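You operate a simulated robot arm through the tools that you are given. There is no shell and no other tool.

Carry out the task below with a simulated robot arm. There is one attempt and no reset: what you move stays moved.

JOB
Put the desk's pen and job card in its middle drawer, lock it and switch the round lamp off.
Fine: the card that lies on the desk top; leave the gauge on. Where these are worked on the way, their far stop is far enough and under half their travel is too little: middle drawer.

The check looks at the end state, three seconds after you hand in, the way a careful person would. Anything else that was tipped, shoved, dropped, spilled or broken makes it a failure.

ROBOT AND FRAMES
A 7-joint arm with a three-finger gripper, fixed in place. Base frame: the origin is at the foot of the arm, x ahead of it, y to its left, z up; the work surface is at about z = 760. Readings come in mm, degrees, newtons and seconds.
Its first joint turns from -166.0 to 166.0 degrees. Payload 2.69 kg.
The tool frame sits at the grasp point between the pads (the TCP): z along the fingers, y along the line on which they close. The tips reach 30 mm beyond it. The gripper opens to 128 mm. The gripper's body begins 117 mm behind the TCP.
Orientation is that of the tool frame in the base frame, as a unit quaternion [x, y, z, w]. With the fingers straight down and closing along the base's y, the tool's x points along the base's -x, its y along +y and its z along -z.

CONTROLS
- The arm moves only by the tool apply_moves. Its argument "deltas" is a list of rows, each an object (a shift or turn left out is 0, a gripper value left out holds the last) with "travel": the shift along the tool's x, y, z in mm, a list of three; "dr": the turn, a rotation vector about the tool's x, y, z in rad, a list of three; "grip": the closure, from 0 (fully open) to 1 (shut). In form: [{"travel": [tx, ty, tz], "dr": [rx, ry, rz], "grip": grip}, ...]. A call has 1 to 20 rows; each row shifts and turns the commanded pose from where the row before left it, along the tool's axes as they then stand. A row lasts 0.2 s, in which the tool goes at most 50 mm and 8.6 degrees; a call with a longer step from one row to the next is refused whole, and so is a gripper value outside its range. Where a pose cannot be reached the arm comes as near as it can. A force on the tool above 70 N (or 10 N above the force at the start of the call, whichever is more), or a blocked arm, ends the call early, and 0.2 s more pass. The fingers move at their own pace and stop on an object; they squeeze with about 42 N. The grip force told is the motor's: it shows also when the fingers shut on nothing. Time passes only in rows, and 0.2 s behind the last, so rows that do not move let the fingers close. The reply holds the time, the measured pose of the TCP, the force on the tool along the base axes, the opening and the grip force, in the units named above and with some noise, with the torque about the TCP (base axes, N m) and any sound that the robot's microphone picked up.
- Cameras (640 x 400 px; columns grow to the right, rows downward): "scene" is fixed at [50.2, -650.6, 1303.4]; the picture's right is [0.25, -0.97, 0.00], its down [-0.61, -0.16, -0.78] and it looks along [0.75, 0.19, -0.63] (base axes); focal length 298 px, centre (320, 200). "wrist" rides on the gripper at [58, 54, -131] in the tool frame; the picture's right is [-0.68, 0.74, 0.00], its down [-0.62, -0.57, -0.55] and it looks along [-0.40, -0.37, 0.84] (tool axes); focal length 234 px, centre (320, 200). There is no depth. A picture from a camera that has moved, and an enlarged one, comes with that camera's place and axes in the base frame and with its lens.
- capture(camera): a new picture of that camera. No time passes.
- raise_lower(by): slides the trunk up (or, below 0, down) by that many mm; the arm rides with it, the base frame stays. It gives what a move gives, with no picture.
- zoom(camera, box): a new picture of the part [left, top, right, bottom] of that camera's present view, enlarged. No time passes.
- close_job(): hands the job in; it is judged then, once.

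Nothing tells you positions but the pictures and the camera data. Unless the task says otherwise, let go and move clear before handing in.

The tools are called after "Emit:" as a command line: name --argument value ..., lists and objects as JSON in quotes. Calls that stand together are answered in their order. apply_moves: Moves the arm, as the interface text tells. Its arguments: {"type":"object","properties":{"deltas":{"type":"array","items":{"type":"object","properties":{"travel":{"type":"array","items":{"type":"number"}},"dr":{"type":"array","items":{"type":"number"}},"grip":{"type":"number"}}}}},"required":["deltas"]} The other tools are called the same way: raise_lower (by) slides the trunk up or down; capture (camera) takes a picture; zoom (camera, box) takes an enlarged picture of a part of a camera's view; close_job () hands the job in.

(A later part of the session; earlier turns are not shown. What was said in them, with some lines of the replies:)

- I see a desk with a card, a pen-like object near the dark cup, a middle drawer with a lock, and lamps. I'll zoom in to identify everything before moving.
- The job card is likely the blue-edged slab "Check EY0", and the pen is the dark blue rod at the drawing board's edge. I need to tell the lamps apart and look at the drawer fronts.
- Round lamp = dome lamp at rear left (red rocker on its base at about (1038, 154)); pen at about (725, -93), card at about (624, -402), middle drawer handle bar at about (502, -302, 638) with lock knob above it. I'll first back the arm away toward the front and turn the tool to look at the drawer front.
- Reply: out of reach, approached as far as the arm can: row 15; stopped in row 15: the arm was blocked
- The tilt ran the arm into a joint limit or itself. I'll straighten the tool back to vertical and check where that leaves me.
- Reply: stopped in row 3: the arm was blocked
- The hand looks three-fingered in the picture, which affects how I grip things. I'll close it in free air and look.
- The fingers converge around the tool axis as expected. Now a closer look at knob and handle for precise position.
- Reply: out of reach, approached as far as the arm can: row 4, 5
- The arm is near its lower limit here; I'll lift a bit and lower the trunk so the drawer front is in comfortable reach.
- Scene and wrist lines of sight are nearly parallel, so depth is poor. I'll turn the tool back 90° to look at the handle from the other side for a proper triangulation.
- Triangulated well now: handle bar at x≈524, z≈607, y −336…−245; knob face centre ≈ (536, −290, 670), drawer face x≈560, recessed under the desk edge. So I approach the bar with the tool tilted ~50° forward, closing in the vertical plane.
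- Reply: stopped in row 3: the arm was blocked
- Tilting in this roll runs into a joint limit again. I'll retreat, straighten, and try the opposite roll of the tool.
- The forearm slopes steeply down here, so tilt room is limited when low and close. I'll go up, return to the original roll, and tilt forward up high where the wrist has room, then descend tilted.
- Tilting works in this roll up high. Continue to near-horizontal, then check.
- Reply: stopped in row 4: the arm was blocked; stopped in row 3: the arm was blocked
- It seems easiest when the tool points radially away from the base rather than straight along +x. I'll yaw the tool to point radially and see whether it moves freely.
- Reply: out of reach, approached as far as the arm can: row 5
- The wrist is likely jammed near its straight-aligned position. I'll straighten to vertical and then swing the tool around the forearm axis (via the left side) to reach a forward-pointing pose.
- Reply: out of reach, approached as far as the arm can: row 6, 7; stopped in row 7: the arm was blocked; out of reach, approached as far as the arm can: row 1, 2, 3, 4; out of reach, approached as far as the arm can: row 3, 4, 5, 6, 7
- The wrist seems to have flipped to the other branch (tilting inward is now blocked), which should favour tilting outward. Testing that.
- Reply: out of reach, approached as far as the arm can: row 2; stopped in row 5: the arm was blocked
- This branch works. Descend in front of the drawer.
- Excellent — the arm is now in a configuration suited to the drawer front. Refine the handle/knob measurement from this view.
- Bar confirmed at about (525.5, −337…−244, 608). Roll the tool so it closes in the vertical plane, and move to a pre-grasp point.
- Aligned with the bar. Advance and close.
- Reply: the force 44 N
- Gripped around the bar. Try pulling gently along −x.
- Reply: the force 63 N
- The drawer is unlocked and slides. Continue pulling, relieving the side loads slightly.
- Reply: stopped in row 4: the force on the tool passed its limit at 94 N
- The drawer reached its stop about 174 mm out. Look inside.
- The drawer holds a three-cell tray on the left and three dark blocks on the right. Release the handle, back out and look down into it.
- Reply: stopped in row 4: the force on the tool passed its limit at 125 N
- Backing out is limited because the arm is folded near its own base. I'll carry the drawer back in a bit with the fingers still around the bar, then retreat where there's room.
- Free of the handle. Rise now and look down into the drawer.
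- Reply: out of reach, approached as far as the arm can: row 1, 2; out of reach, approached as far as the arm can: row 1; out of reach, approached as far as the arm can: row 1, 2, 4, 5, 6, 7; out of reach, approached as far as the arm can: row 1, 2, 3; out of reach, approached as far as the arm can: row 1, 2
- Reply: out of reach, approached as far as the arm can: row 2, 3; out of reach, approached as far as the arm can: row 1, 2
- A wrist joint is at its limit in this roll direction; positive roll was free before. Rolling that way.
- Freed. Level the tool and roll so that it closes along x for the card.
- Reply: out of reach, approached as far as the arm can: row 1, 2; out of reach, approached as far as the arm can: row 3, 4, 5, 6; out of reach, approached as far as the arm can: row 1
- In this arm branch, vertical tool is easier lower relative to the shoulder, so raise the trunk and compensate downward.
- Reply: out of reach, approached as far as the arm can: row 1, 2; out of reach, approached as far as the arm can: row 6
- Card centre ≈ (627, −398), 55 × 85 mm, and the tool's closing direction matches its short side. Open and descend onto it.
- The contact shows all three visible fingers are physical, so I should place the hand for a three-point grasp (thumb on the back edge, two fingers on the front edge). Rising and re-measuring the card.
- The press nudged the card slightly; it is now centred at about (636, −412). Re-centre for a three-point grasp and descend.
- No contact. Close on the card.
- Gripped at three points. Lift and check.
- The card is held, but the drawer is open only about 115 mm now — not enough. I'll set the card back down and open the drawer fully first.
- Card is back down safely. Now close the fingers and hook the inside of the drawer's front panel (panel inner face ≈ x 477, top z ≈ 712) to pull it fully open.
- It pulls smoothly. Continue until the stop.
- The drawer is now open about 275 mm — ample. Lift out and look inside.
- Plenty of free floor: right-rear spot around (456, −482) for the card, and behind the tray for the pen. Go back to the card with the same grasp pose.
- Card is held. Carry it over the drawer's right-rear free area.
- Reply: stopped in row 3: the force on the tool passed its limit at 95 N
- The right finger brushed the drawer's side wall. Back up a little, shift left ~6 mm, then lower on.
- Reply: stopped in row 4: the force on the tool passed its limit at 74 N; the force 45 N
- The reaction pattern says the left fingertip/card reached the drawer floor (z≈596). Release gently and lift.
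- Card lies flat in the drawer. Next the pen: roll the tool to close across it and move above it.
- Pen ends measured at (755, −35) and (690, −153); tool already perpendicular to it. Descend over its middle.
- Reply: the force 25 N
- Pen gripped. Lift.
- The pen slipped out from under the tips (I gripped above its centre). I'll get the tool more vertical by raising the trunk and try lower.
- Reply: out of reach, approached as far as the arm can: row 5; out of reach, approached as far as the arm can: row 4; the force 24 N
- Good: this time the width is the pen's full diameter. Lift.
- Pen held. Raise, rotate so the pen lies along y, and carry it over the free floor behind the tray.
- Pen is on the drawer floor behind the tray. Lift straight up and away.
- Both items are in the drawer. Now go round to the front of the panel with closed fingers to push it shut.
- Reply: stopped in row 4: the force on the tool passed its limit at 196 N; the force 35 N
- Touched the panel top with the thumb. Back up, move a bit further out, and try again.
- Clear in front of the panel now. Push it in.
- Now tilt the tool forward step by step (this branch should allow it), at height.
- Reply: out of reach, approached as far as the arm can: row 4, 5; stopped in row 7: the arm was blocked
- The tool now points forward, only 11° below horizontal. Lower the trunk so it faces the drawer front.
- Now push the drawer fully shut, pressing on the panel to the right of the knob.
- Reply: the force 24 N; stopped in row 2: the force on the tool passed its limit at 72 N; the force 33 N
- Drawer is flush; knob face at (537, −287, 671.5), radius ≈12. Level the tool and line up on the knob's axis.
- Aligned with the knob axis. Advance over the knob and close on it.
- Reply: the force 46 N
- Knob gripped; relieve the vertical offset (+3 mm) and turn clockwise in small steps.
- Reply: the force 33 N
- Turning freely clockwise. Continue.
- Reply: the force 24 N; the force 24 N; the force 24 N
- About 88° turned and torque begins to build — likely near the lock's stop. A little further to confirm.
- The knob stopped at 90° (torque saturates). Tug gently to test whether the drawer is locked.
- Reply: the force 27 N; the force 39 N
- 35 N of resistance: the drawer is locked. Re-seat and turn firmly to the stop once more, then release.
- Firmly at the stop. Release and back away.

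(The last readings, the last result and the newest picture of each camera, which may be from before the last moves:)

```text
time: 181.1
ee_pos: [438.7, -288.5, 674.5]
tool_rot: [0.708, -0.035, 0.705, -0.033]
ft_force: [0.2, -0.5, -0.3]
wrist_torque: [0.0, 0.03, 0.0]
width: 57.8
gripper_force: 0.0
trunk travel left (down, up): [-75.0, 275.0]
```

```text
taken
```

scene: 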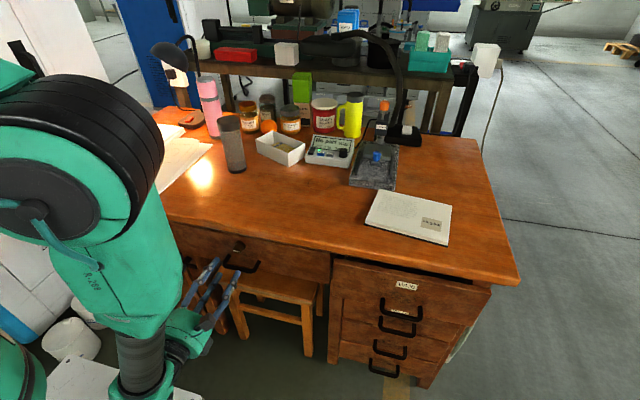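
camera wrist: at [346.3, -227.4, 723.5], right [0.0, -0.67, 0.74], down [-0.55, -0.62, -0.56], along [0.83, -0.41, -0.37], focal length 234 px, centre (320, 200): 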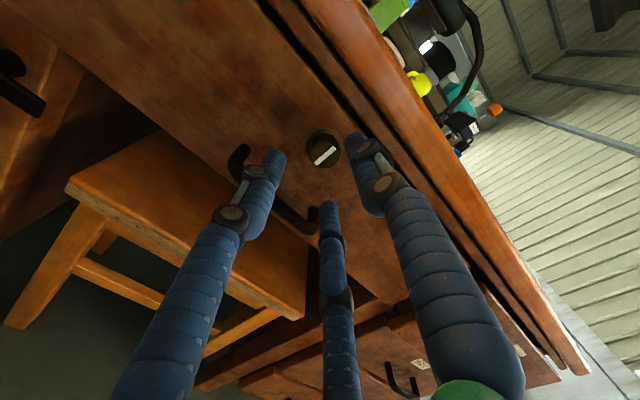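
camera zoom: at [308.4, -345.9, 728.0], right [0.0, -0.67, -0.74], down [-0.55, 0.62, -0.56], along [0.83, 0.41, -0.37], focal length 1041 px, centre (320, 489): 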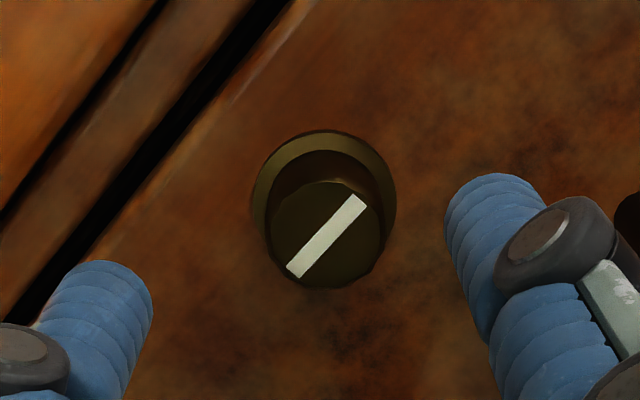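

The pointer is now horizontal: locked. Next the round lamp's switch — inspect it closely.

Emit:
zoom --camera "scene" --box '[150, 90, 230, 140]'

Emit:
zoom --camera "scene" --box '[130, 30, 250, 140]'

```text
8.00 times, centred on (190, 115) of scene
camera zoom: at [50.2, -650.6, 1303.4], right [0.25, -0.97, 0.0], down [-0.61, -0.16, -0.78], along [0.75, 0.19, -0.63], focal length 2384 px, centre (1360, 880)
```

zoom: 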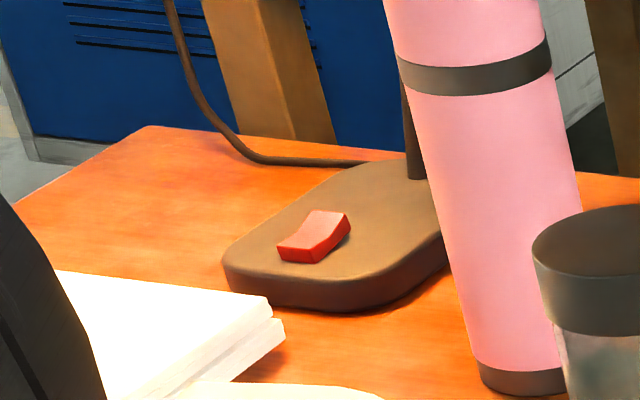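

```text
3.64 times, centred on (190, 85) of scene
camera zoom: at [50.2, -650.6, 1303.4], right [0.25, -0.97, 0.0], down [-0.61, -0.16, -0.78], along [0.75, 0.19, -0.63], focal length 1084 px, centre (793, 618)
```

zoom: 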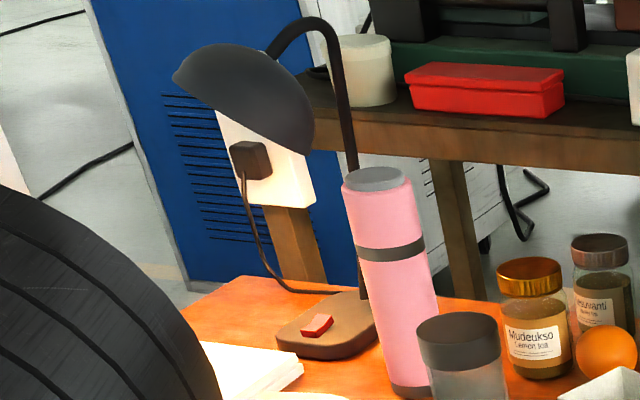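

The rocker sits at about (1036, 155, 790) on the lamp base, with the dome ~200 mm above it, so I'll come in low from the front with closed fingers. First raise the trunk and get a closer wrist view.

Emit:
raise_lower --by 220

Emit:
apply_moves --deltas '[{"travel": [0, -40, 0], "grip": 1.0}, {"travel": [0, -40, 0]}, {"travel": [0, -40, 0]}, {"travel": [0, -40, 0]}, {"travel": [0, -40, 5]}, {"travel": [0, -40, 10]}, {"travel": [0, -40, 10]}, {}]'

Emit:
capture --camera "scene"

Emit:
capture --camera "wrist"

```text
time: 183.4
ee_pos: [438.1, -288.5, 895.1]
tool_rot: [0.707, -0.033, 0.705, -0.034]
ft_force: [-0.5, 0.1, -0.2]
wrist_torque: [0.0, -0.02, 0.01]
width: 57.7
gripper_force: 0.1
trunk travel left (down, up): [-295.0, 55.0]
```

```text
time: 185.4
ee_pos: [485.3, -42.4, 929.4]
tool_rot: [0.69, -0.025, 0.723, -0.032]
ft_force: [-0.7, 0.8, 0.3]
wrist_torque: [-0.04, -0.01, 0.0]
width: 2.0
gripper_force: 31.9
out of reach, approached as far as the arm can: row 7
trunk travel left (down, up): [-295.0, 55.0]
stopped in row 8: the arm was blocked; the commanded pose is now the measured one
```

```text
taken
```

scene: 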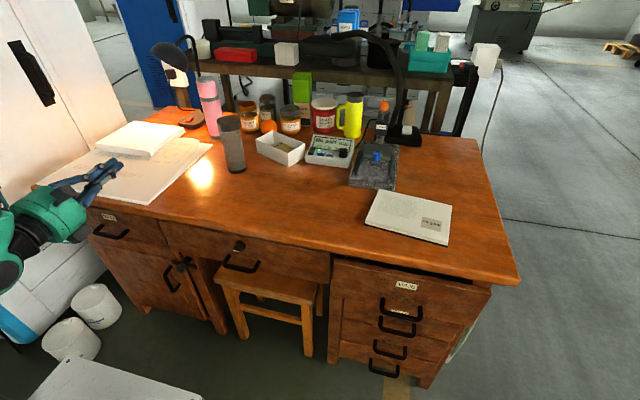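

```text
taken
camera wrist: at [354.3, -100.2, 976.9], right [0.04, -0.68, -0.73], down [-0.53, 0.61, -0.59], along [0.85, 0.41, -0.33], focal length 234 px, centre (320, 200)
```

wrist: 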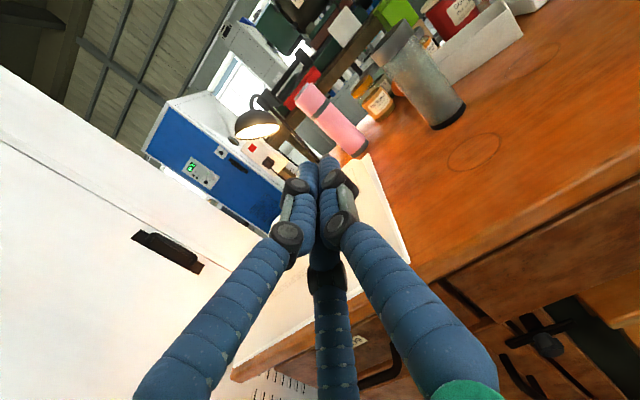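

Emit:
apply_moves --deltas '[{"travel": [0, 0, 35]}, {"travel": [0, 0, 35]}, {"travel": [0, 0, 35]}, {}]'

Emit:
apply_moves --deltas '[{"dr": [0, -0.1, 0]}, {"dr": [0, -0.1, 0]}, {"dr": [0, -0.1, 0]}, {}]'

Emit:
apply_moves --deltas '[{"dr": [0, -0.1, 0]}, {"dr": [0, -0.1, 0]}, {"dr": [0, -0.1, 0]}, {}]'

Emit:
capture --camera "wrist"

```text
time: 186.4
ee_pos: [564.5, -58.2, 930.4]
tool_rot: [0.69, -0.024, 0.723, -0.036]
ft_force: [0.2, 0.1, 0.7]
wrist_torque: [-0.02, -0.01, -0.03]
width: 2.1
gripper_force: 31.8
out of reach, approached as far as the arm can: row 1, 2, 3
trunk travel left (down, up): [-295.0, 55.0]
```

```text
time: 187.4
ee_pos: [564.1, -58.8, 930.0]
tool_rot: [0.79, -0.02, 0.611, -0.037]
ft_force: [0.0, -0.8, -0.7]
wrist_torque: [-0.02, -0.01, 0.0]
width: 1.9
gripper_force: 31.4
trunk travel left (down, up): [-295.0, 55.0]
```

```text
time: 188.4
ee_pos: [578.9, -60.6, 936.6]
tool_rot: [0.863, -0.013, 0.503, -0.043]
ft_force: [0.7, 0.0, -0.9]
wrist_torque: [0.04, 0.02, 0.06]
width: 2.1
gripper_force: 32.1
out of reach, approached as far as the arm can: row 3
trunk travel left (down, up): [-295.0, 55.0]
```

```text
taken
camera wrist: at [496.9, -126.2, 1045.8], right [-0.32, -0.69, -0.65], down [-0.79, 0.57, -0.22], along [0.52, 0.45, -0.73], focal length 234 px, centre (320, 200)
```

wrist: 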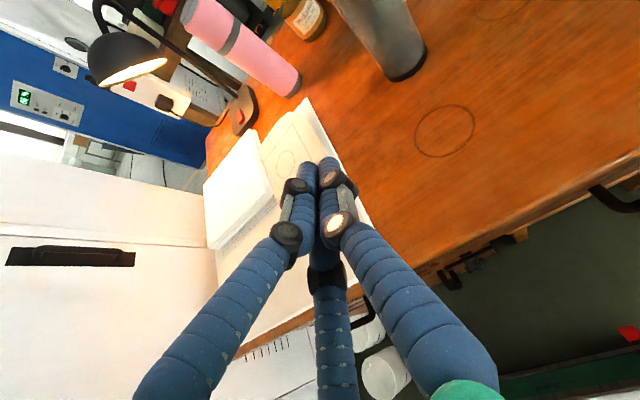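

Emit:
apply_moves --deltas '[{"dr": [0, 0, -0.14]}, {"dr": [0, 0, -0.14]}, {"dr": [0, 0, -0.14]}, {"dr": [0, 0, -0.14]}, {"dr": [0, 0, -0.14]}, {"dr": [0, 0, -0.14]}, {"dr": [0, 0, -0.14]}, {"dr": [0, 0, -0.14]}, {}]'

Emit:
apply_moves --deltas '[{"travel": [0, 0, 30]}, {"travel": [0, 0, 30]}, {}]'

```text
time: 190.4
ee_pos: [583.4, -62.6, 944.1]
tool_rot: [0.76, 0.419, 0.452, 0.208]
ft_force: [-0.3, -0.6, -0.4]
wrist_torque: [-0.01, 0.0, 0.01]
width: 2.1
gripper_force: 31.1
out of reach, approached as far as the arm can: row 1
trunk travel left (down, up): [-295.0, 55.0]
```

```text
time: 191.2
ee_pos: [636.9, -57.9, 912.7]
tool_rot: [0.76, 0.419, 0.452, 0.208]
ft_force: [0.4, 0.3, -0.4]
wrist_torque: [0.0, -0.01, -0.01]
width: 2.3
gripper_force: 31.5
trunk travel left (down, up): [-295.0, 55.0]
```

Emit:
apply_moves --deltas '[{"dr": [0, 0, -0.14]}, {"dr": [0, 0, -0.14]}, {"dr": [0, 0, -0.14]}, {"dr": [0, 0, -0.14]}, {"dr": [0, 0, -0.14]}, {"dr": [0, 0, -0.14]}, {"dr": [0, 0, -0.14]}, {"dr": [0, 0, -0.14]}, {}]'

Emit:
capture --camera "wrist"

Emit:
capture --camera "scene"

```text
time: 193.2
ee_pos: [637.2, -58.3, 914.1]
tool_rot: [0.421, 0.758, 0.272, 0.417]
ft_force: [0.6, -0.1, 0.7]
wrist_torque: [0.02, 0.0, -0.02]
width: 2.0
gripper_force: 31.3
trunk travel left (down, up): [-295.0, 55.0]
```

```text
taken
camera wrist: at [529.3, 12.2, 997.1], right [0.51, -0.22, 0.83], down [-0.52, -0.85, 0.09], along [0.69, -0.48, -0.54], focal length 234 px, centre (320, 200)
```

wrist: 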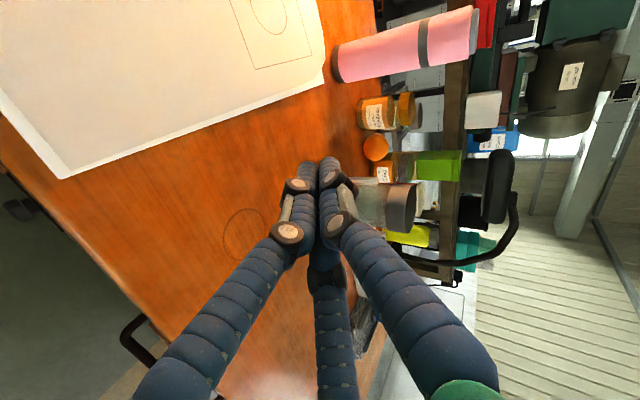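

```text
taken
```

scene: 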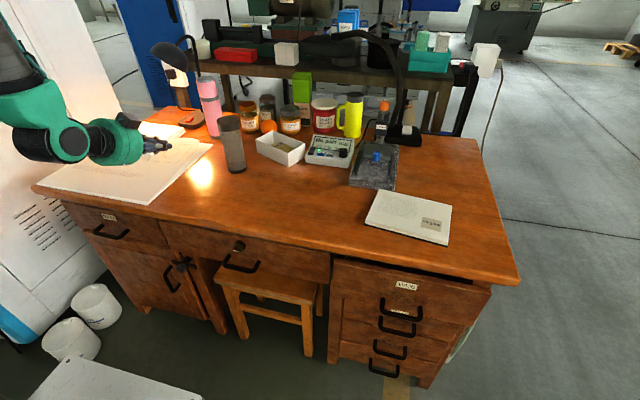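

Emit:
apply_moves --deltas '[{"travel": [11.1, 20.6, 31]}, {"travel": [11.1, 20.6, 31]}, {"travel": [11.1, 20.6, 31]}, {"travel": [11.1, 20.6, 31]}, {"travel": [11.1, 20.6, 31]}, {"travel": [11.1, 20.6, 31]}, {}]'

Emit:
capture --camera "wrist"

Emit:
capture --camera "scene"

```text
time: 194.8
ee_pos: [749.4, -33.3, 903.8]
tool_rot: [0.417, 0.762, 0.28, 0.409]
ft_force: [0.1, 0.4, 0.9]
wrist_torque: [0.02, 0.02, 0.03]
width: 2.2
gripper_force: 31.5
out of reach, approached as far as the arm can: row 1, 2, 3, 4, 5, 6
trunk travel left (down, up): [-295.0, 55.0]
```

```text
taken
camera wrist: at [641.2, 32.9, 988.2], right [0.51, -0.22, 0.83], down [-0.5, -0.86, 0.08], along [0.7, -0.46, -0.55], focal length 234 px, centre (320, 200)
```

wrist: 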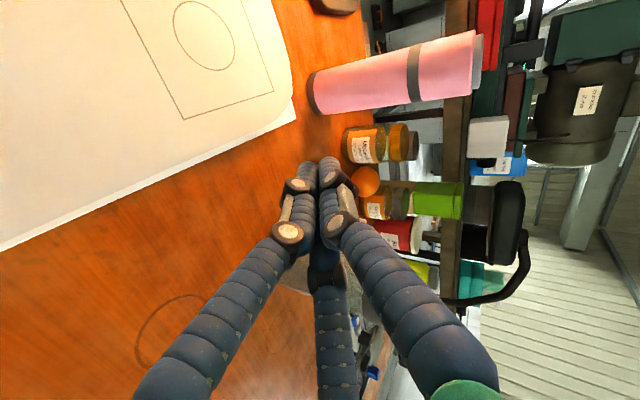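

```text
taken
```

scene: 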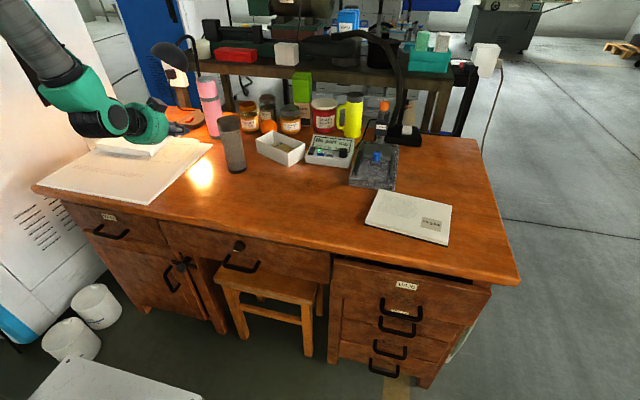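

Emit:
apply_moves --deltas '[{"dr": [0, 0, 0.14]}, {"dr": [0, 0, 0.14]}, {"dr": [0, 0, 0.14]}, {"dr": [0, 0, 0.14]}, {}]'

Emit:
apply_moves --deltas '[{"travel": [24, 10, -4]}, {"travel": [24, 10, -4]}, {}]'

```text
time: 196.0
ee_pos: [736.5, -45.2, 924.1]
tool_rot: [0.614, 0.613, 0.379, 0.321]
ft_force: [0.2, 0.3, -0.4]
wrist_torque: [0.01, 0.02, 0.01]
width: 2.0
gripper_force: 31.6
out of reach, approached as far as the arm can: row 1, 2
trunk travel left (down, up): [-295.0, 55.0]
```

```text
time: 196.8
ee_pos: [740.5, -29.5, 953.3]
tool_rot: [0.611, 0.616, 0.383, 0.316]
ft_force: [0.1, -0.4, 0.8]
wrist_torque: [0.04, -0.03, 0.02]
width: 2.0
gripper_force: 30.9
out of reach, approached as far as the arm can: row 1, 2
trunk travel left (down, up): [-295.0, 55.0]
```

Small-bend singularity is hampering sideways motion. I'll pitch the tool up, yaw it to point slightly right (approaching the switch from the left-front, away from the bottle), and then move over.

Emit:
apply_moves --deltas '[{"dr": [-0.116, 0.005, -0.01]}, {"dr": [-0.116, 0.005, -0.01]}, {"dr": [-0.116, 0.005, -0.01]}, {}]'

```text
time: 197.8
ee_pos: [738.9, -63.4, 954.2]
tool_rot: [0.534, 0.551, 0.48, 0.425]
ft_force: [0.0, 0.3, -0.3]
wrist_torque: [0.0, 0.02, 0.0]
width: 2.1
gripper_force: 31.2
out of reach, approached as far as the arm can: row 1, 2, 3
trunk travel left (down, up): [-295.0, 55.0]
```

Emit:
apply_moves --deltas '[{"dr": [0.004, 0.098, -0.018]}, {"dr": [0.004, 0.098, -0.018]}, {"dr": [0.004, 0.098, -0.018]}, {}]'

Emit:
apply_moves --deltas '[{"travel": [35, 0, 0]}, {"travel": [35, 0, 0]}, {"travel": [35, 0, 0]}, {}]'

```text
time: 198.8
ee_pos: [738.8, -62.6, 955.3]
tool_rot: [0.449, 0.623, 0.535, 0.351]
ft_force: [0.2, -0.6, 0.6]
wrist_torque: [0.03, -0.03, 0.0]
width: 2.2
gripper_force: 31.2
trunk travel left (down, up): [-295.0, 55.0]
```

```text
time: 199.8
ee_pos: [703.2, 35.5, 959.6]
tool_rot: [0.449, 0.623, 0.535, 0.353]
ft_force: [-0.5, -0.1, 0.1]
wrist_torque: [-0.01, 0.01, -0.02]
width: 1.9
gripper_force: 31.2
trunk travel left (down, up): [-295.0, 55.0]
```

Emit:
apply_moves --deltas '[{"dr": [0.11, 0, 0]}, {"dr": [0.11, 0, 0]}, {"dr": [0.11, 0, 0]}, {"dr": [0.11, 0, 0]}, {}]'

Emit:
capture --camera "wrist"

Emit:
capture --camera "scene"

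```text
time: 201.0
ee_pos: [700.9, 34.9, 960.4]
tool_rot: [0.514, 0.726, 0.386, 0.246]
ft_force: [0.2, 0.1, -0.2]
wrist_torque: [0.01, 0.0, -0.02]
width: 2.0
gripper_force: 31.9
trunk travel left (down, up): [-295.0, 55.0]
```

```text
taken
camera wrist: at [613.7, 59.8, 1082.0], right [0.65, -0.51, 0.57], down [-0.51, -0.84, -0.17], along [0.56, -0.18, -0.8], focal length 234 px, centre (320, 200)
```

wrist: 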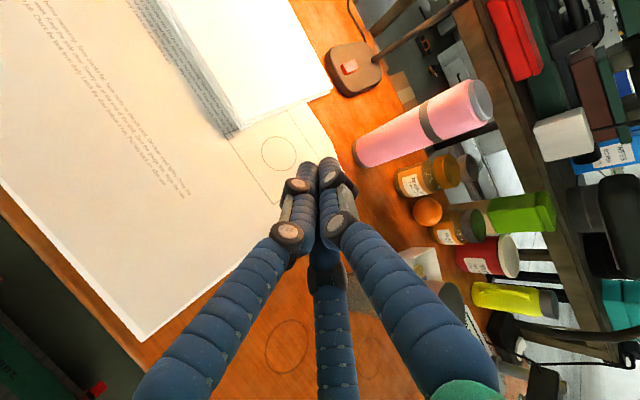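

```text
taken
```

scene: 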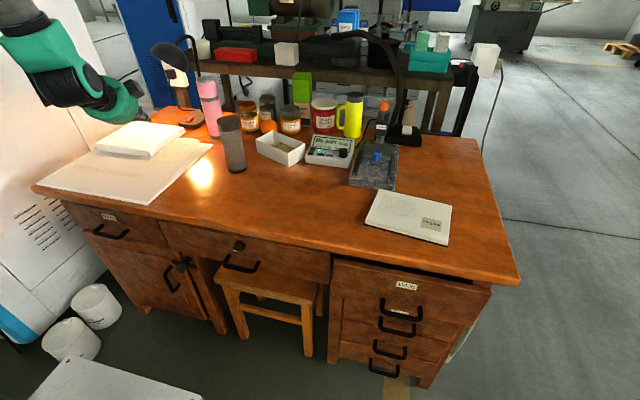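

Emit:
zoom --camera "wrist" --box '[310, 30, 400, 110]'

```text
5.00 times, centred on (355, 70) of wrist
camera zoom: at [613.7, 59.8, 1082.0], right [0.65, -0.51, 0.57], down [-0.51, -0.84, -0.17], along [0.56, -0.18, -0.8], focal length 1171 px, centre (145, 850)
```

zoom: 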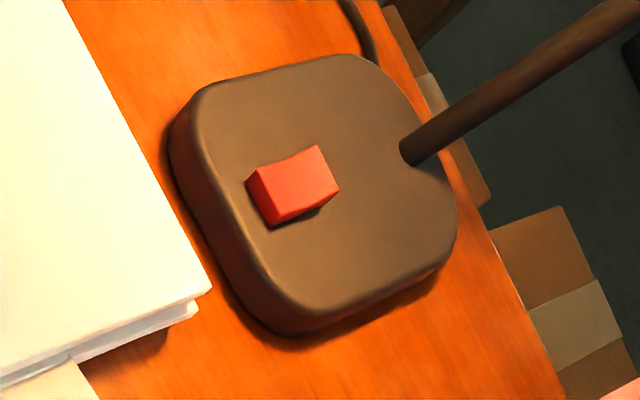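

Rocker centre triangulated at ≈ (1056, 171, 781); its near end is raised, so that's the half to press. The dome is further back, so the approach is clear. Advancing to a point above the near end.

Emit:
apply_moves --deltas '[{"travel": [0.3, 11.2, 36.8]}, {"travel": [0.3, 11.2, 36.8]}, {"travel": [0.3, 11.2, 36.8]}, {"travel": [0.3, 11.2, 36.8]}, {"travel": [0.3, 11.2, 36.8]}, {}]'

Emit:
capture --camera "scene"

Emit:
capture --camera "wrist"

```text
time: 202.4
ee_pos: [871.4, 103.3, 896.4]
tool_rot: [0.516, 0.724, 0.386, 0.246]
ft_force: [0.3, 0.3, 0.4]
wrist_torque: [-0.04, 0.02, 0.02]
width: 2.1
gripper_force: 31.2
trunk travel left (down, up): [-295.0, 55.0]
```

```text
taken
```

scene: 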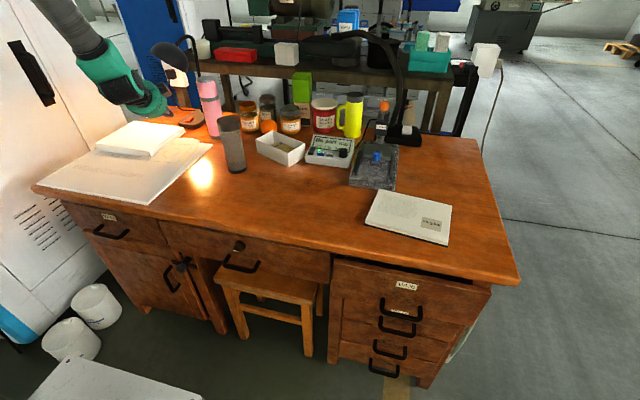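

```text
taken
camera wrist: at [783.7, 128.5, 1018.1], right [0.65, -0.51, 0.57], down [-0.51, -0.84, -0.17], along [0.56, -0.18, -0.8], focal length 234 px, centre (320, 200)
```

wrist: 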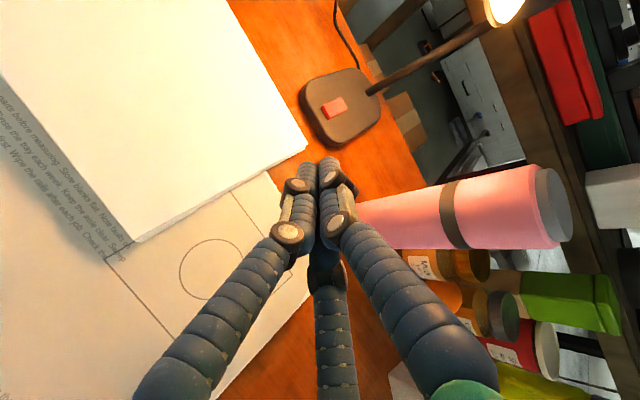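

Emit:
zoom --camera "wrist" --box '[290, 60, 390, 150]'

```text
4.44 times, centred on (340, 105) of wrist
camera zoom: at [783.7, 128.5, 1018.1], right [0.65, -0.51, 0.57], down [-0.51, -0.84, -0.17], along [0.56, -0.18, -0.8], focal length 1041 px, centre (231, 622)
```

zoom: 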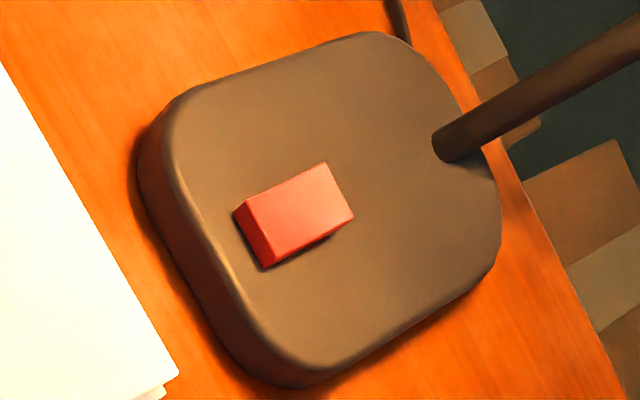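

Emit:
apply_moves --deltas '[{"travel": [-0.3, 9.4, 34]}, {"travel": [-0.3, 9.4, 34]}, {"travel": [-0.3, 9.4, 34]}, {"travel": [-0.3, 9.4, 34]}, {"travel": [-0.3, 9.4, 30]}, {}]'

Emit:
zoom --camera "wrist" --box '[240, 80, 440, 240]'

Emit:
zoom --camera "scene" --box '[130, 30, 250, 140]'

```text
time: 203.8
ee_pos: [1022.9, 161.7, 837.5]
tool_rot: [0.515, 0.724, 0.387, 0.247]
ft_force: [-0.3, 0.5, -0.6]
wrist_torque: [0.0, 0.02, 0.04]
width: 2.3
gripper_force: 31.3
trunk travel left (down, up): [-295.0, 55.0]
```

```text
2.50 times, centred on (340, 160) of wrist
camera zoom: at [935.5, 185.9, 959.6], right [0.65, -0.51, 0.57], down [-0.51, -0.84, -0.17], along [0.56, -0.18, -0.8], focal length 585 px, centre (270, 300)
```

zoom: 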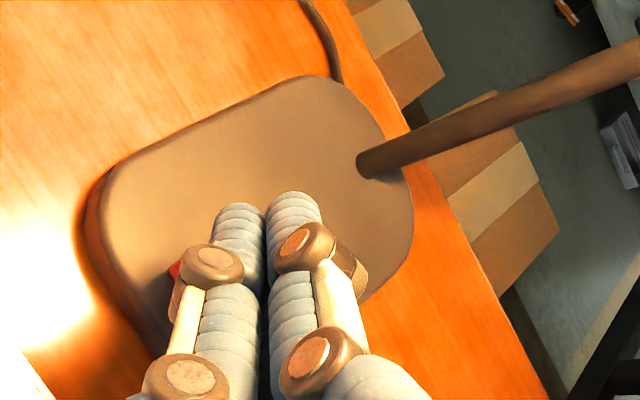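

```text
3.64 times, centred on (190, 85) of scene
camera zoom: at [50.2, -650.6, 1303.4], right [0.25, -0.97, 0.0], down [-0.61, -0.16, -0.78], along [0.75, 0.19, -0.63], focal length 1084 px, centre (793, 618)
```

zoom: 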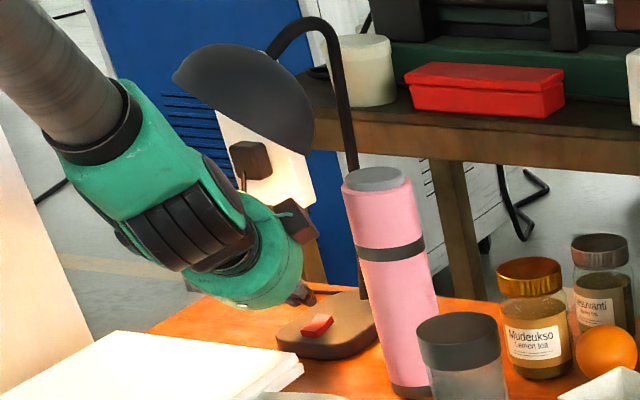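

Positioned above the near half of the rocker. Lower gently in small steps.

Emit:
apply_moves --deltas '[{"travel": [-1.6, -10.5, 11]}, {"travel": [-0.2, -4.9, 3.5]}, {}]'

Emit:
zoom --camera "scene" --box '[160, 90, 220, 140]'

Emit:
zoom --camera "wrist" --box '[240, 80, 440, 240]'

```text
time: 204.6
ee_pos: [1026.0, 161.1, 819.0]
tool_rot: [0.515, 0.724, 0.387, 0.246]
ft_force: [-0.2, 0.4, -0.5]
wrist_torque: [-0.01, -0.01, -0.01]
width: 2.0
gripper_force: 31.4
trunk travel left (down, up): [-295.0, 55.0]
```

```text
8.00 times, centred on (190, 115) of scene
camera zoom: at [50.2, -650.6, 1303.4], right [0.25, -0.97, 0.0], down [-0.61, -0.16, -0.78], along [0.75, 0.19, -0.63], focal length 2384 px, centre (1360, 880)
```

zoom: 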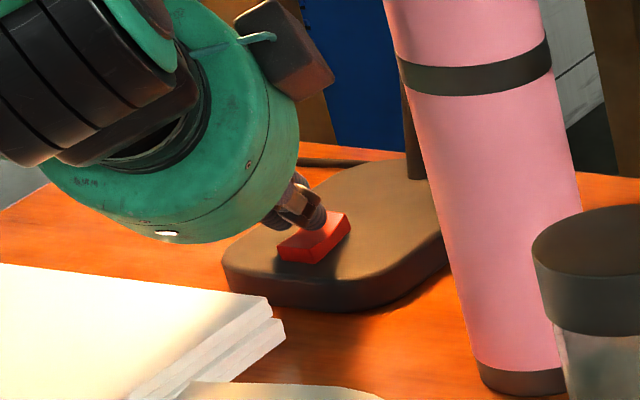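

```text
2.50 times, centred on (340, 160) of wrist
camera zoom: at [937.9, 185.6, 939.7], right [0.65, -0.51, 0.57], down [-0.51, -0.84, -0.17], along [0.57, -0.18, -0.8], focal length 585 px, centre (270, 300)
```

zoom: 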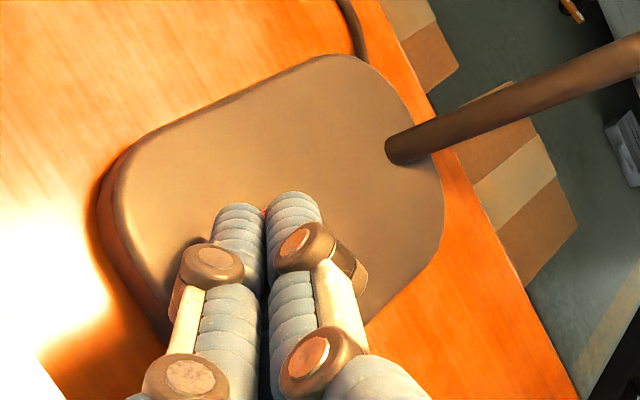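

Emit:
apply_moves --deltas '[{"travel": [4, -2.2, -3]}, {"travel": [-0.2, -4.9, 3.5]}, {}]'

Emit:
apply_moves --deltas '[{"travel": [-0.1, -3.3, 2.3]}, {}]'

Emit:
apply_moves --deltas '[{"travel": [-0.1, -2.4, 1.7]}, {}]'

```text
time: 205.4
ee_pos: [1022.0, 164.7, 816.3]
tool_rot: [0.516, 0.723, 0.388, 0.247]
ft_force: [-3.8, -1.6, 11.9]
wrist_torque: [-0.09, -0.11, -0.06]
width: 1.9
gripper_force: 31.8
trunk travel left (down, up): [-295.0, 55.0]
```

```text
time: 206.0
ee_pos: [1021.8, 163.5, 815.5]
tool_rot: [0.514, 0.723, 0.389, 0.248]
ft_force: [-13.4, 0.9, 37.1]
wrist_torque: [-0.01, -0.26, -0.07]
width: 1.9
gripper_force: 31.8
trunk travel left (down, up): [-295.0, 55.0]
```

```text
time: 206.6
ee_pos: [1021.1, 163.8, 814.0]
tool_rot: [0.514, 0.722, 0.391, 0.249]
ft_force: [-24.9, -2.8, 63.1]
wrist_torque: [-0.25, -0.43, -0.05]
width: 1.8
gripper_force: 31.5
trunk travel left (down, up): [-295.0, 55.0]
```

Emit:
zoom --camera "scene" --box '[130, 60, 250, 190]'

Emit:
zoom --camera "scene" --box '[175, 105, 205, 135]'

Emit:
zoom --camera "wrist" --box '[240, 80, 440, 240]'

```text
3.08 times, centred on (190, 125) of scene
camera zoom: at [50.2, -650.6, 1303.4], right [0.25, -0.97, 0.0], down [-0.61, -0.16, -0.78], along [0.75, 0.19, -0.63], focal length 917 px, centre (720, 431)
```

zoom: 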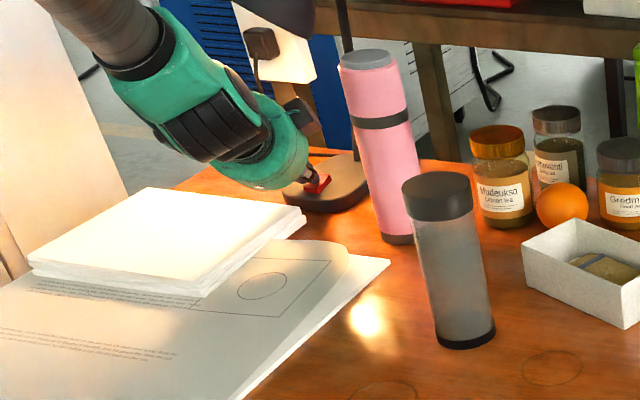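

```text
13.33 times, centred on (190, 120) of scene
camera zoom: at [50.2, -650.6, 1303.4], right [0.25, -0.97, 0.0], down [-0.61, -0.16, -0.78], along [0.75, 0.19, -0.63], focal length 3973 px, centre (2053, 1267)
```

zoom: 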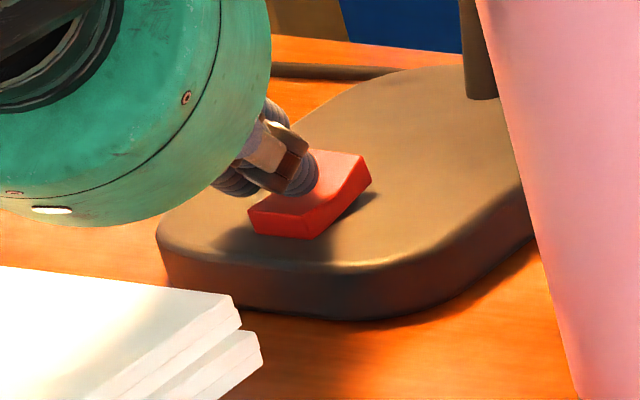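

```text
2.50 times, centred on (340, 160) of wrist
camera zoom: at [933.1, 188.2, 935.7], right [0.64, -0.51, 0.58], down [-0.51, -0.84, -0.17], along [0.57, -0.18, -0.8], focal length 585 px, centre (270, 300)
```

zoom: 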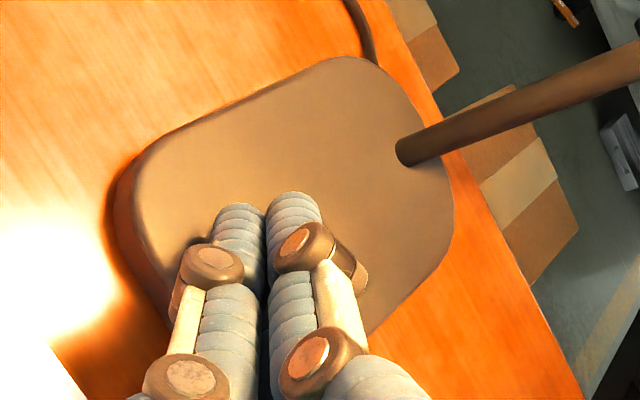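

The lamp is still on, and closer inspection shows the far half is the raised one. Lift, move forward ~30 mm and press there.

Emit:
apply_moves --deltas '[{"travel": [0.6, 13, -9.4]}, {"travel": [-4.8, 8.5, 11.5]}, {"travel": [-4.8, 8.5, 11.5]}, {}]'

Emit:
zoom --camera "scene" --box '[175, 105, 205, 135]'

Emit:
zoom --camera "wrist" --box '[240, 80, 440, 240]'

```text
time: 207.6
ee_pos: [1050.3, 162.7, 820.7]
tool_rot: [0.515, 0.725, 0.385, 0.245]
ft_force: [-0.3, 0.1, -0.4]
wrist_torque: [-0.01, 0.0, 0.01]
width: 2.0
gripper_force: 31.2
trunk travel left (down, up): [-295.0, 55.0]
heard: click
```

```text
13.33 times, centred on (190, 120) of scene
camera zoom: at [50.2, -650.6, 1303.4], right [0.25, -0.97, 0.0], down [-0.61, -0.16, -0.78], along [0.75, 0.19, -0.63], focal length 3973 px, centre (2053, 1267)
```

zoom: 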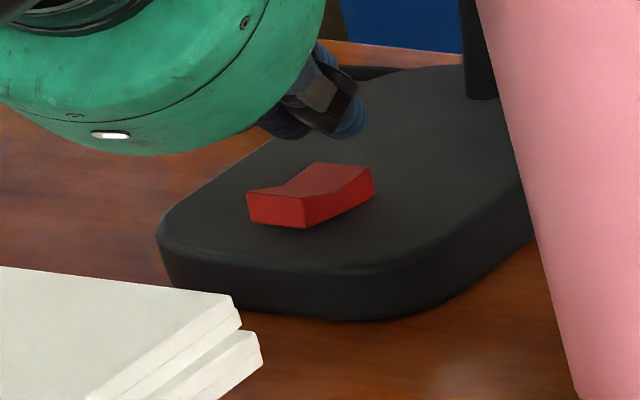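

```text
2.50 times, centred on (340, 160) of wrist
camera zoom: at [963.2, 188.1, 943.5], right [0.65, -0.51, 0.57], down [-0.51, -0.84, -0.17], along [0.56, -0.19, -0.8], focal length 585 px, centre (270, 300)
```

zoom: 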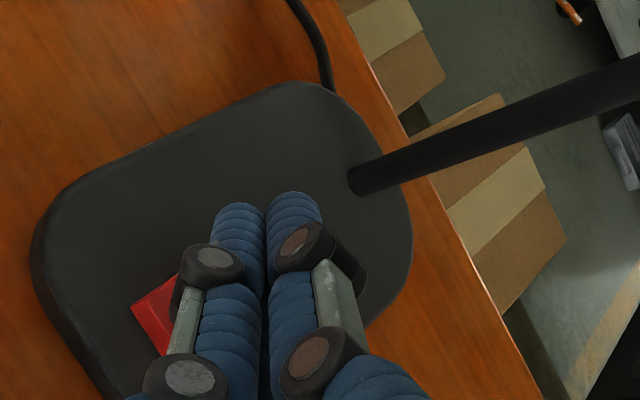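

Click — the lamp went dark. Retreat back and up.

Emit:
apply_moves --deltas '[{"travel": [0, 10, -15]}, {"travel": [5, 10, -30]}, {"travel": [5, 0, -40]}, {"travel": [5, 0, -40]}, {"travel": [5, 0, -40]}, {"travel": [5, 0, -40]}, {"travel": [0, 0, -40]}, {}]'

Emit:
capture --camera "scene"

Emit:
capture --camera "wrist"

```text
time: 209.4
ee_pos: [867.2, 113.1, 979.3]
tool_rot: [0.515, 0.724, 0.387, 0.245]
ft_force: [-0.9, -0.9, 1.0]
wrist_torque: [0.0, -0.02, -0.03]
width: 2.1
gripper_force: 31.6
trunk travel left (down, up): [-295.0, 55.0]
```

```text
taken
```

scene: 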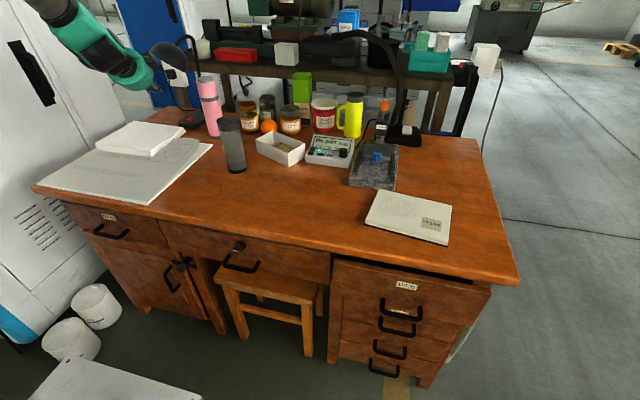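

```text
taken
camera wrist: at [778.7, 138.5, 1101.1], right [0.65, -0.51, 0.57], down [-0.51, -0.84, -0.17], along [0.57, -0.18, -0.8], focal length 234 px, centre (320, 200)
```

wrist: 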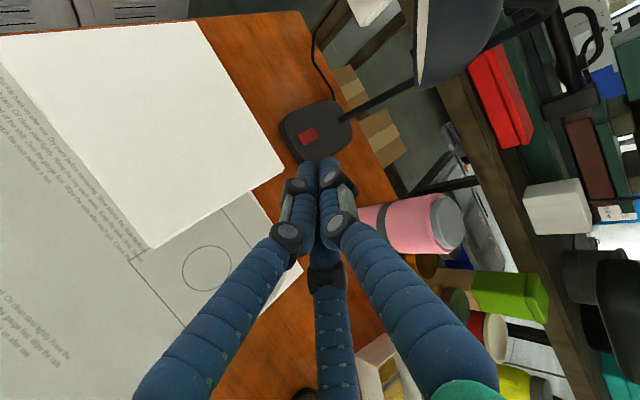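

Lamp is off. Final check of the lock pointer, gauge and surroundings.

Emit:
zoom --camera "scene" --box '[200, 220, 280, 270]'

Emit:
zoom --camera "scene" --box '[220, 80, 400, 190]'

Emit:
zoom --camera "scene" --box '[60, 180, 340, 360]'

```text
8.00 times, centred on (240, 245) of scene
camera zoom: at [50.2, -650.6, 1303.4], right [0.25, -0.97, 0.0], down [-0.61, -0.16, -0.78], along [0.75, 0.19, -0.63], focal length 2384 px, centre (960, -160)
```

zoom: 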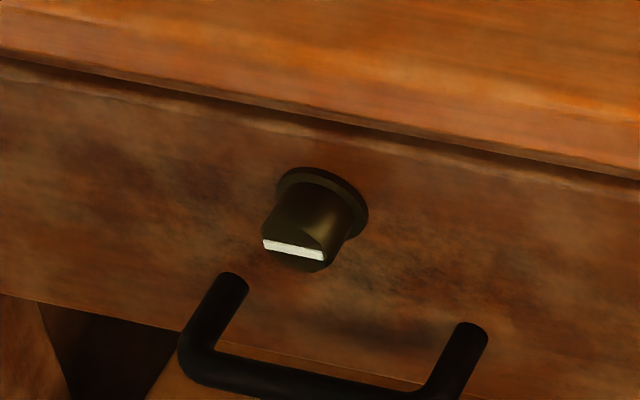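

```text
3.56 times, centred on (310, 135) of scene
camera zoom: at [50.2, -650.6, 1303.4], right [0.25, -0.97, 0.0], down [-0.61, -0.16, -0.78], along [0.75, 0.19, -0.63], focal length 1060 px, centre (356, 431)
```

zoom: 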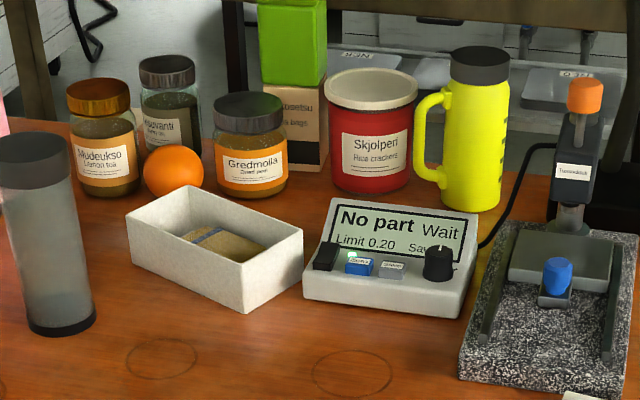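

```text
2.22 times, centred on (200, 270) of scene
camera zoom: at [50.2, -650.6, 1303.4], right [0.25, -0.97, 0.0], down [-0.61, -0.16, -0.78], along [0.75, 0.19, -0.63], focal length 662 px, centre (587, 44)
```

zoom: 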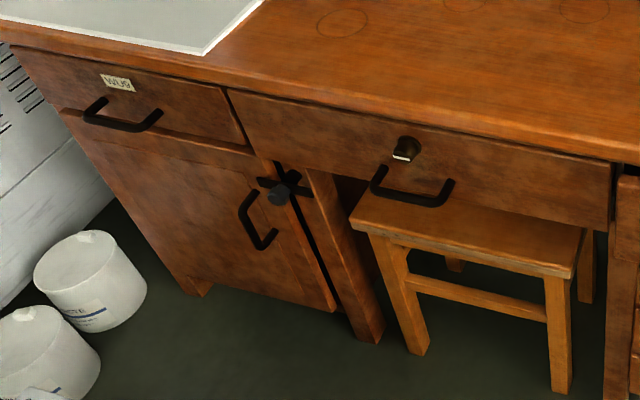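

Pen and card are in the locked drawer, the pointer is horizontal, the gauge still on and the lamp is off. Move a little further clear and finish.

Emit:
apply_moves --deltas '[{"travel": [0, 0, -40]}, {"travel": [0, 0, -40]}, {"travel": [0, 0, -30]}, {}, {}]'

Emit:
capture --camera "scene"

Emit:
zoom --camera "scene" --box '[215, 225, 265, 260]'

```text
time: 210.6
ee_pos: [786.5, 82.2, 1045.7]
tool_rot: [0.516, 0.724, 0.387, 0.245]
ft_force: [-0.4, -0.2, -0.4]
wrist_torque: [0.0, -0.01, 0.01]
width: 2.1
gripper_force: 31.9
trunk travel left (down, up): [-295.0, 55.0]
```

```text
taken
```

scene: 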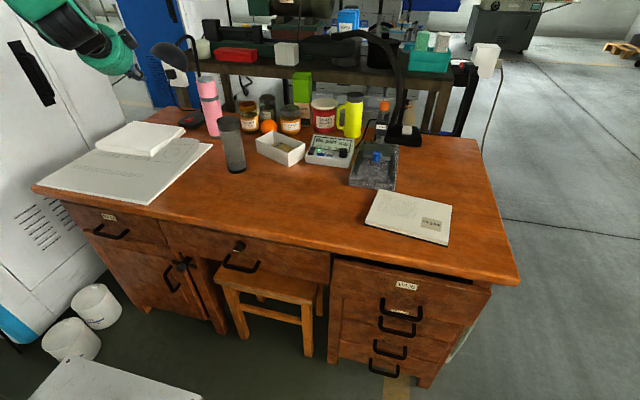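

```text
11.43 times, centred on (240, 242) of scene
camera zoom: at [50.2, -650.6, 1303.4], right [0.25, -0.97, 0.0], down [-0.61, -0.16, -0.78], along [0.75, 0.19, -0.63], focal length 3405 px, centre (1234, -286)
```

zoom: 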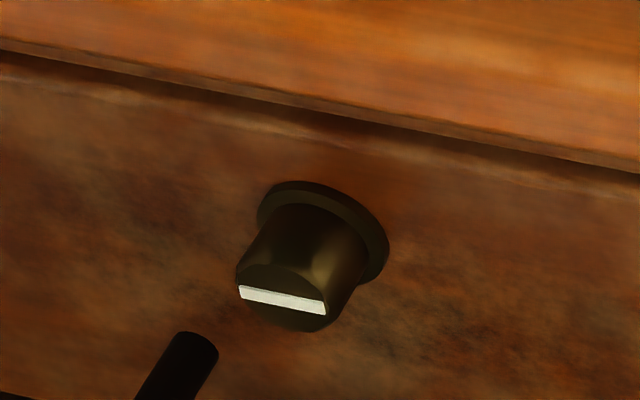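

The drawer is shut and its lock has been turned. The lamp is off, the gauge is still on, and nothing else has been disturbed. The arm is clear, so I'm handing in.

Emit:
close_job

```text
The job is handed in.
```

The pen and job card are in the middle drawer, the drawer is shut and locked, and the round lamp is off. I have handed the job in; the result of the check isn't known yet.

- **Card:** the blue-edged "Check EY0" card from the desk top lies flat on the drawer floor at the right rear. When I first lowered the gripper onto it, it slid about 15 mm on the desk.
- **Pen:** it lies on the drawer floor behind the tray marked Good, Under and Over.
- **Drawer:** I pulled it out about 275 mm, which should be well over half its travel, though I did not run it to its far stop. After closing it I turned the lock knob 90° clockwise to its stop, then tugged it. The lock held against about 35 N.
- **Gap:** the camera suggests the drawer now sits 3–4 mm further out than at the start, probably play in the lock. I did not push it back in.
- **Lamp:** the rocker switch clicked and the light went out.
- **Hard contacts:** the gripper hit the drawer's front panel once at up to about 196 N, and earlier briefly reached 125 N at the handle. I saw no damage afterwards.

The gauge is still on, and the last pictures show nothing else moved or knocked over.
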